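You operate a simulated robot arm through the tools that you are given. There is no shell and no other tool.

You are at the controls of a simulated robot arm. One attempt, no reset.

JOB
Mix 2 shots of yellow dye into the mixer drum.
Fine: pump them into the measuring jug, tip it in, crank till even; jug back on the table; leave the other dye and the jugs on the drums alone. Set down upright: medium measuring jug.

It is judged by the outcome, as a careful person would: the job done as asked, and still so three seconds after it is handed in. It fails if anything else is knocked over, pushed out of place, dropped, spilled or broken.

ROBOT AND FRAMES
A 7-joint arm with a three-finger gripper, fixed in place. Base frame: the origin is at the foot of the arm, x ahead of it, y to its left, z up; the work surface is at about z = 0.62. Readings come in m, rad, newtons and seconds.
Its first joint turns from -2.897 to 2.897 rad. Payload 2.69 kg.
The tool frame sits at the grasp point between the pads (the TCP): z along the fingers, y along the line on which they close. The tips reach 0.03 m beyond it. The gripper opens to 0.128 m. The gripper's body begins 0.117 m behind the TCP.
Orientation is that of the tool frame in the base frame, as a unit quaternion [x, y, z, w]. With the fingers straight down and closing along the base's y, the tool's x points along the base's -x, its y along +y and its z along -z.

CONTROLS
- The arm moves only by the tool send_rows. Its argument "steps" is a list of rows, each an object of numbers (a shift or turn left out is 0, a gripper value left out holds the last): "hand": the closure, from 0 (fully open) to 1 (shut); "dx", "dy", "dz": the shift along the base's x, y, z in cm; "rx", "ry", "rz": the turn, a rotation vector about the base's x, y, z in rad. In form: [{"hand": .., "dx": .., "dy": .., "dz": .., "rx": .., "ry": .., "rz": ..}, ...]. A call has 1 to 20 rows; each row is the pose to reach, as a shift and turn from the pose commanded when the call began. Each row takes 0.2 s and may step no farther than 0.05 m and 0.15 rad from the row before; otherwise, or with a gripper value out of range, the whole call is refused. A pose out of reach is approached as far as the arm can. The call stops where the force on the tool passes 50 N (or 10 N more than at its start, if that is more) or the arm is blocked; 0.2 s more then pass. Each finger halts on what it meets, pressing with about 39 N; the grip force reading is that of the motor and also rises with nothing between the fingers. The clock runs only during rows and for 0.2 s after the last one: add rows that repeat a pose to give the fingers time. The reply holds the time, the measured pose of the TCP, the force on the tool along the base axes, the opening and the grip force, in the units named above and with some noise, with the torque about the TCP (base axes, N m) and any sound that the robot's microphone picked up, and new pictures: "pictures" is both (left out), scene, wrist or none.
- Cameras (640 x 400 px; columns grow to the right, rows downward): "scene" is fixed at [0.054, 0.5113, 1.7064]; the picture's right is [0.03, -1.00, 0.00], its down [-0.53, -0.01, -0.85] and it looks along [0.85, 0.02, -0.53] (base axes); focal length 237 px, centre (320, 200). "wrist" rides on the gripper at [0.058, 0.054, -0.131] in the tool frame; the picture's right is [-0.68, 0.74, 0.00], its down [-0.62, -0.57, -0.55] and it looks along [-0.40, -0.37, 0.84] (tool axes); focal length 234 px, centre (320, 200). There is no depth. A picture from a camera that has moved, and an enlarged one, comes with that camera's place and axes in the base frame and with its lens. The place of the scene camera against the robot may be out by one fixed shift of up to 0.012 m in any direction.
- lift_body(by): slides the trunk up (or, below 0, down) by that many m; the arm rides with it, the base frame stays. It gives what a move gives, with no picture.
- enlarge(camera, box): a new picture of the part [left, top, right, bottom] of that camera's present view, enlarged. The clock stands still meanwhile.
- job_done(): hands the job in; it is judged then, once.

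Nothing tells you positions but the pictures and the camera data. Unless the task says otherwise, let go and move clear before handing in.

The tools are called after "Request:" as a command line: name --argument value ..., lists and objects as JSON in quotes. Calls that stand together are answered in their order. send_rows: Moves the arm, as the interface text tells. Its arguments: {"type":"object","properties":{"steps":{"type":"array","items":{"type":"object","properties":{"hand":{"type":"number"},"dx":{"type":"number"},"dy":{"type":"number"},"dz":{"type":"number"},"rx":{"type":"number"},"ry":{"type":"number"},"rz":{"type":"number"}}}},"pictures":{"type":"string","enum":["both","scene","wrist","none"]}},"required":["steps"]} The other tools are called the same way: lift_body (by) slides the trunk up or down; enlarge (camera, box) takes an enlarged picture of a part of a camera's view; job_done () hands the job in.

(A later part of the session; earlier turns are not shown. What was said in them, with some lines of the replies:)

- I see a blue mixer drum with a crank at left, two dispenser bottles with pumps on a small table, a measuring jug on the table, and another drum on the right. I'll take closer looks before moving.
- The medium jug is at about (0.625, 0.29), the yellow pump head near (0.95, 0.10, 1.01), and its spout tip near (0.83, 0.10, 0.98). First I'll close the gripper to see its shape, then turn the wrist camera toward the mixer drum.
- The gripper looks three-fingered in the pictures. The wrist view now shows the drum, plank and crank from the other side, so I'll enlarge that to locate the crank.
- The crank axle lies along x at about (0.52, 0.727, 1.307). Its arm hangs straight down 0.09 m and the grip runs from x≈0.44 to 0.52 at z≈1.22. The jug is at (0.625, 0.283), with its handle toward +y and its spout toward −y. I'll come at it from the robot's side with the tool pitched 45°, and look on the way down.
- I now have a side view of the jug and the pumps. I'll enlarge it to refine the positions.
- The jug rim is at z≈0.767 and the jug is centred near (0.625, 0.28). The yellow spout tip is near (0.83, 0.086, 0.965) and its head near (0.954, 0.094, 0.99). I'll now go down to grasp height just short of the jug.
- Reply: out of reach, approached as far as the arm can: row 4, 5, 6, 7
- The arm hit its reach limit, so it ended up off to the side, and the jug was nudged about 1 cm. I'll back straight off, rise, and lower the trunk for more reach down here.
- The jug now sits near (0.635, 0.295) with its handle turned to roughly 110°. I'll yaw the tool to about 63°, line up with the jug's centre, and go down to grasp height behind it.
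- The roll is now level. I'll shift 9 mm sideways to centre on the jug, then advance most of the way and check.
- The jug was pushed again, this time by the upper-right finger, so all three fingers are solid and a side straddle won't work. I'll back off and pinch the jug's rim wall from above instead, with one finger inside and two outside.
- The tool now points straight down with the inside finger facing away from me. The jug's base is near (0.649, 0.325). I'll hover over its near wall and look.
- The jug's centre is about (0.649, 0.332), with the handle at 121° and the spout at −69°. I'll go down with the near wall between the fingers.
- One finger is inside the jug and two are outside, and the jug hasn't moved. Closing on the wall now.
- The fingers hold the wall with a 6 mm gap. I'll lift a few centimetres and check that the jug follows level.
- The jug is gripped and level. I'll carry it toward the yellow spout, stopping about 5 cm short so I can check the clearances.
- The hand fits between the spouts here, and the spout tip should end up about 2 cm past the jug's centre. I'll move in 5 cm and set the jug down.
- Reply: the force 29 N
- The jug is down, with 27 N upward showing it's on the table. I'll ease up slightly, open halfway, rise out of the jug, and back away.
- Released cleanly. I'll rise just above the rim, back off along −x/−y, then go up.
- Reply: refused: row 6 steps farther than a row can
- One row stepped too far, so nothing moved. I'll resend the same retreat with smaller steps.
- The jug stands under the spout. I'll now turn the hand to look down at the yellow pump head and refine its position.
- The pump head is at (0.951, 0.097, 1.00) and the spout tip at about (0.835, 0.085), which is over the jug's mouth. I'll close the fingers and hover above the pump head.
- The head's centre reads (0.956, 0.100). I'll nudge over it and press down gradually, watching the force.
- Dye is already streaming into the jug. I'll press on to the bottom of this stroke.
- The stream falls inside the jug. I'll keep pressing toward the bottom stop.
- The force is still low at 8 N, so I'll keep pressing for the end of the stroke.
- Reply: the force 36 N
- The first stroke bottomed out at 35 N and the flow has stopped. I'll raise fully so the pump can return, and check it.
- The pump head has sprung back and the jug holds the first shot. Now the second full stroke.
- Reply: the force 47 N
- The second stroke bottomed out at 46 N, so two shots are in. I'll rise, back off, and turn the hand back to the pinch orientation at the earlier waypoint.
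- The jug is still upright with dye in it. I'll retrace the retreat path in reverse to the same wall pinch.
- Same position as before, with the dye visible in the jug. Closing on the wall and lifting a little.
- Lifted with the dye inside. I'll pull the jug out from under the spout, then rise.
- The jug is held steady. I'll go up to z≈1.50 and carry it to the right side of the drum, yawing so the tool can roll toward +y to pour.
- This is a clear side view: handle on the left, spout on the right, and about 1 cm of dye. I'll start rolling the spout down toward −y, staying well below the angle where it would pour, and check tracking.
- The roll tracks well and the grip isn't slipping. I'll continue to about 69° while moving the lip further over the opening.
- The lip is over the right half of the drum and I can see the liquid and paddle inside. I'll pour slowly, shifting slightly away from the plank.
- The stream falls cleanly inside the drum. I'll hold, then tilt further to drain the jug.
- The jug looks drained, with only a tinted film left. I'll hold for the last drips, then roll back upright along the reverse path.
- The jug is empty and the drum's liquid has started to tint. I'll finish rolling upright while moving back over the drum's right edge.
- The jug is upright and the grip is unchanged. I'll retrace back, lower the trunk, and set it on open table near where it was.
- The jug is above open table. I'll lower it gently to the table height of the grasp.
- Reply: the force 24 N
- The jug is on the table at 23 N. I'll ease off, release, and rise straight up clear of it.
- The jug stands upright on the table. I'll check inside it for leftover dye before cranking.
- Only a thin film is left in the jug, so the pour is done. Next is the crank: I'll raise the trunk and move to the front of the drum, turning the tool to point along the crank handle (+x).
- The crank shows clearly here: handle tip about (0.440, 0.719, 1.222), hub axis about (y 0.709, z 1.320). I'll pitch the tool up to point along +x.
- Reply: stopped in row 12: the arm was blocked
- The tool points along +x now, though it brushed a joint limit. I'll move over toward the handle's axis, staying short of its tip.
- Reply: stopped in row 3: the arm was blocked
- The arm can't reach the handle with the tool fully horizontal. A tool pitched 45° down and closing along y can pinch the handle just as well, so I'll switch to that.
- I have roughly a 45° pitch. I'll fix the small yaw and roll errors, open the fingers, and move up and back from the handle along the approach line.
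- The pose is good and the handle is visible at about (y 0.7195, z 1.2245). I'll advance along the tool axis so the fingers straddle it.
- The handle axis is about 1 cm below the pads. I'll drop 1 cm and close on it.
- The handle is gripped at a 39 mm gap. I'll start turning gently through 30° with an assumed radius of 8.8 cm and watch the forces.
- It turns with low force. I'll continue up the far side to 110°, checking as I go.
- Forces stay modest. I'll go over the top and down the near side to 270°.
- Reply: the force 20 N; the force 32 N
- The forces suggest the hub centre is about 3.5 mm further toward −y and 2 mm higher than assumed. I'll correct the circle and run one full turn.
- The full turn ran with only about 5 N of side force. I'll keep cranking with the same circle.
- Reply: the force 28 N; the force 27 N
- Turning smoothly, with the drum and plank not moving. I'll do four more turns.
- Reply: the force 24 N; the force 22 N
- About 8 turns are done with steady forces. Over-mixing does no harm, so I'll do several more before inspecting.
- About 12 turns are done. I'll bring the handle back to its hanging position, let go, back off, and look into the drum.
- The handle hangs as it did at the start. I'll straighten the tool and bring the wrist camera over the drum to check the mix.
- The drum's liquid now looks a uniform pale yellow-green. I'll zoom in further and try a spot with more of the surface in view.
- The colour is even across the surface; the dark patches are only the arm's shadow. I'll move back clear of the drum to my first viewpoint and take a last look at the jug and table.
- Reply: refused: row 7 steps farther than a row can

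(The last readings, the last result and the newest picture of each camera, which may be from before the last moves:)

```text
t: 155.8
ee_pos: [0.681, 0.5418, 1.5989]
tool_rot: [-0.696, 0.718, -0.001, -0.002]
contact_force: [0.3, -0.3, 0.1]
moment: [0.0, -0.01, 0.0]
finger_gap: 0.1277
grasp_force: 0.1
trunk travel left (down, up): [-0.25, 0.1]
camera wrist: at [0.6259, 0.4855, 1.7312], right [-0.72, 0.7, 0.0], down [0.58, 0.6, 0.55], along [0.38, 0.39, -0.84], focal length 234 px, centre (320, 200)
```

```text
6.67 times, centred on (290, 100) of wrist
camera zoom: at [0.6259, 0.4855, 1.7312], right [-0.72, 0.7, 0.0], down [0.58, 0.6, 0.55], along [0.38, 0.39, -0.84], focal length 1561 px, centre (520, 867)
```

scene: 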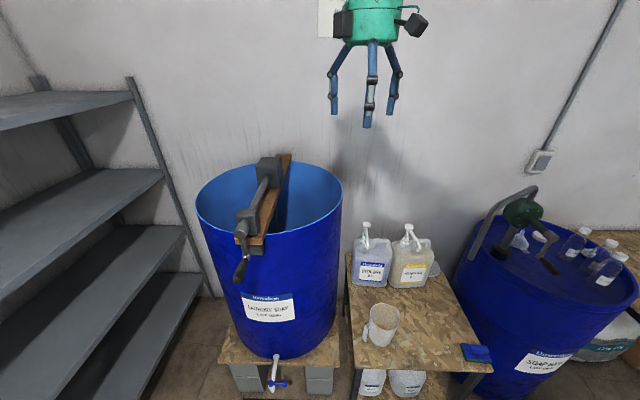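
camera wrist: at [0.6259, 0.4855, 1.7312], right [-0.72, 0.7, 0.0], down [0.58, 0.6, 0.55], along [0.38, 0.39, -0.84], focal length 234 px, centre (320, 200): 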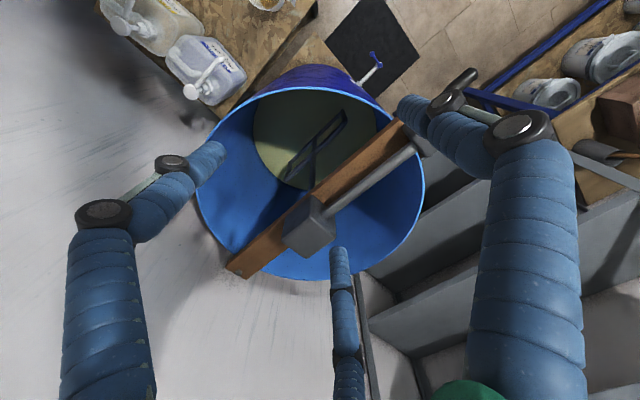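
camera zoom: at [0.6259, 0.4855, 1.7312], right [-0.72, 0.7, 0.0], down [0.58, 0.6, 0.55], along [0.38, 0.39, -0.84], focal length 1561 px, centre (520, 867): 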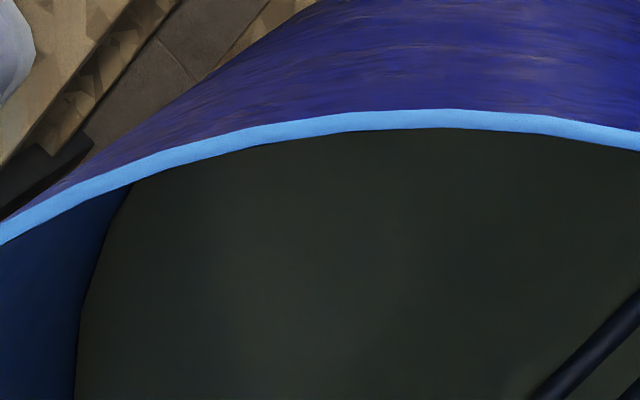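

A step was slightly too long, so nothing moved. I'll resend it with smaller steps.

Request:
send_rows --steps '[{"dx": -2, "dy": -4}, {"dx": -5, "dy": -8}, {"dx": -8, "dy": -11.5}, {"dx": -11, "dy": -15}, {"dx": -13, "dy": -19}, {"dx": -15, "dy": -23, "dz": -1}, {"dx": -17, "dy": -26.5, "dz": -2.5}, {"dx": -17.9, "dy": -28.8, "dz": -3.7}]'

Request:
enlarge --camera "wrist" --box '[140, 60, 340, 200]'

Request:
enlarge --camera "wrist" --box '[265, 70, 335, 130]'

```text
t: 157.6
ee_pos: [0.5007, 0.2524, 1.5638]
tool_rot: [-0.697, 0.717, -0.001, -0.002]
contact_force: [-0.2, -0.3, 0.2]
moment: [-0.01, -0.05, 0.02]
finger_gap: 0.1283
grasp_force: 0.0
trunk travel left (down, up): [-0.25, 0.1]
camera wrist: at [0.4463, 0.1955, 1.6958], right [-0.72, 0.7, 0.0], down [0.58, 0.6, 0.55], along [0.38, 0.39, -0.84], focal length 234 px, centre (320, 200)
```

scene: 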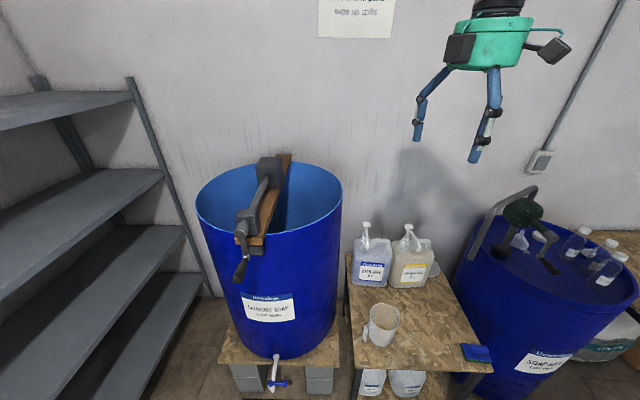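
wrist: 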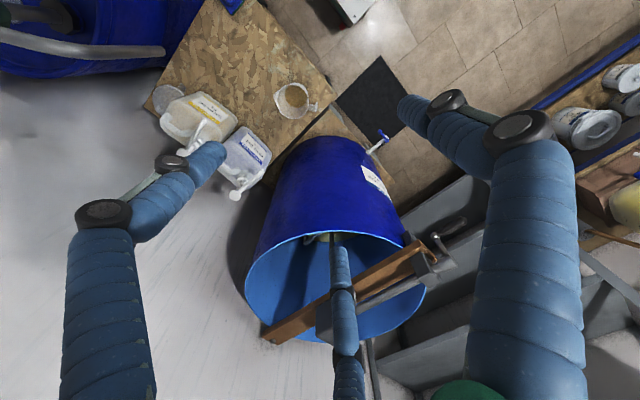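

```text
2.86 times, centred on (240, 130) of wrist
camera zoom: at [0.4463, 0.1955, 1.6958], right [-0.72, 0.7, 0.0], down [0.58, 0.6, 0.55], along [0.38, 0.39, -0.84], focal length 669 px, centre (549, 400)
```

zoom: 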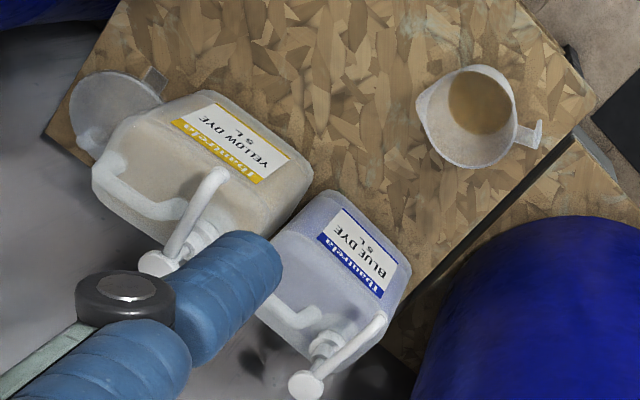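

```text
6.67 times, centred on (300, 100) of wrist
camera zoom: at [0.4463, 0.1955, 1.6958], right [-0.72, 0.7, 0.0], down [0.58, 0.6, 0.55], along [0.38, 0.39, -0.84], focal length 1561 px, centre (453, 867)
```

zoom: 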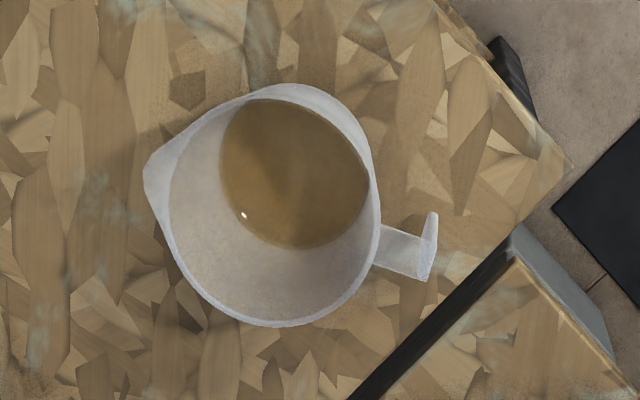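

The two yellow shots are in the drum and cranked to an even colour. The measuring jug stands upright on the table with only a thin film of dye left in it. The crank hangs as it did at the start. The blue dye, the right-hand drum and the items on it look untouched. The arm is clear and the gripper is open, so I'm handing the job in.

Request:
job_done

```text
The job is handed in.
```

The two shots of yellow dye are in the mixer drum and cranked in, and I've handed the job in. I don't have the judge's result.

- **Dye:** I made two full pump strokes into the measuring jug and poured it into the drum. A thin film of dye stayed in the jug. I judged it too small to need a second pour, but I couldn't measure it.
- **Mixing:** I turned the crank about 12 times and left its handle hanging as it started. From above, the liquid looked one even pale yellow-green, apart from the arm's shadow.
- **Jug:** It stands upright on open table, a few centimetres from where it began. My first grasps failed and pushed it about 5 cm towards the table's left edge, but it stayed upright. I then picked it up by the rim.
- **Everything else:** In the last pictures the blue dye, the yellow bottle, the sponge and the items on the right-hand drum look in place, and I saw no spills. The gripper is open and clear of everything.
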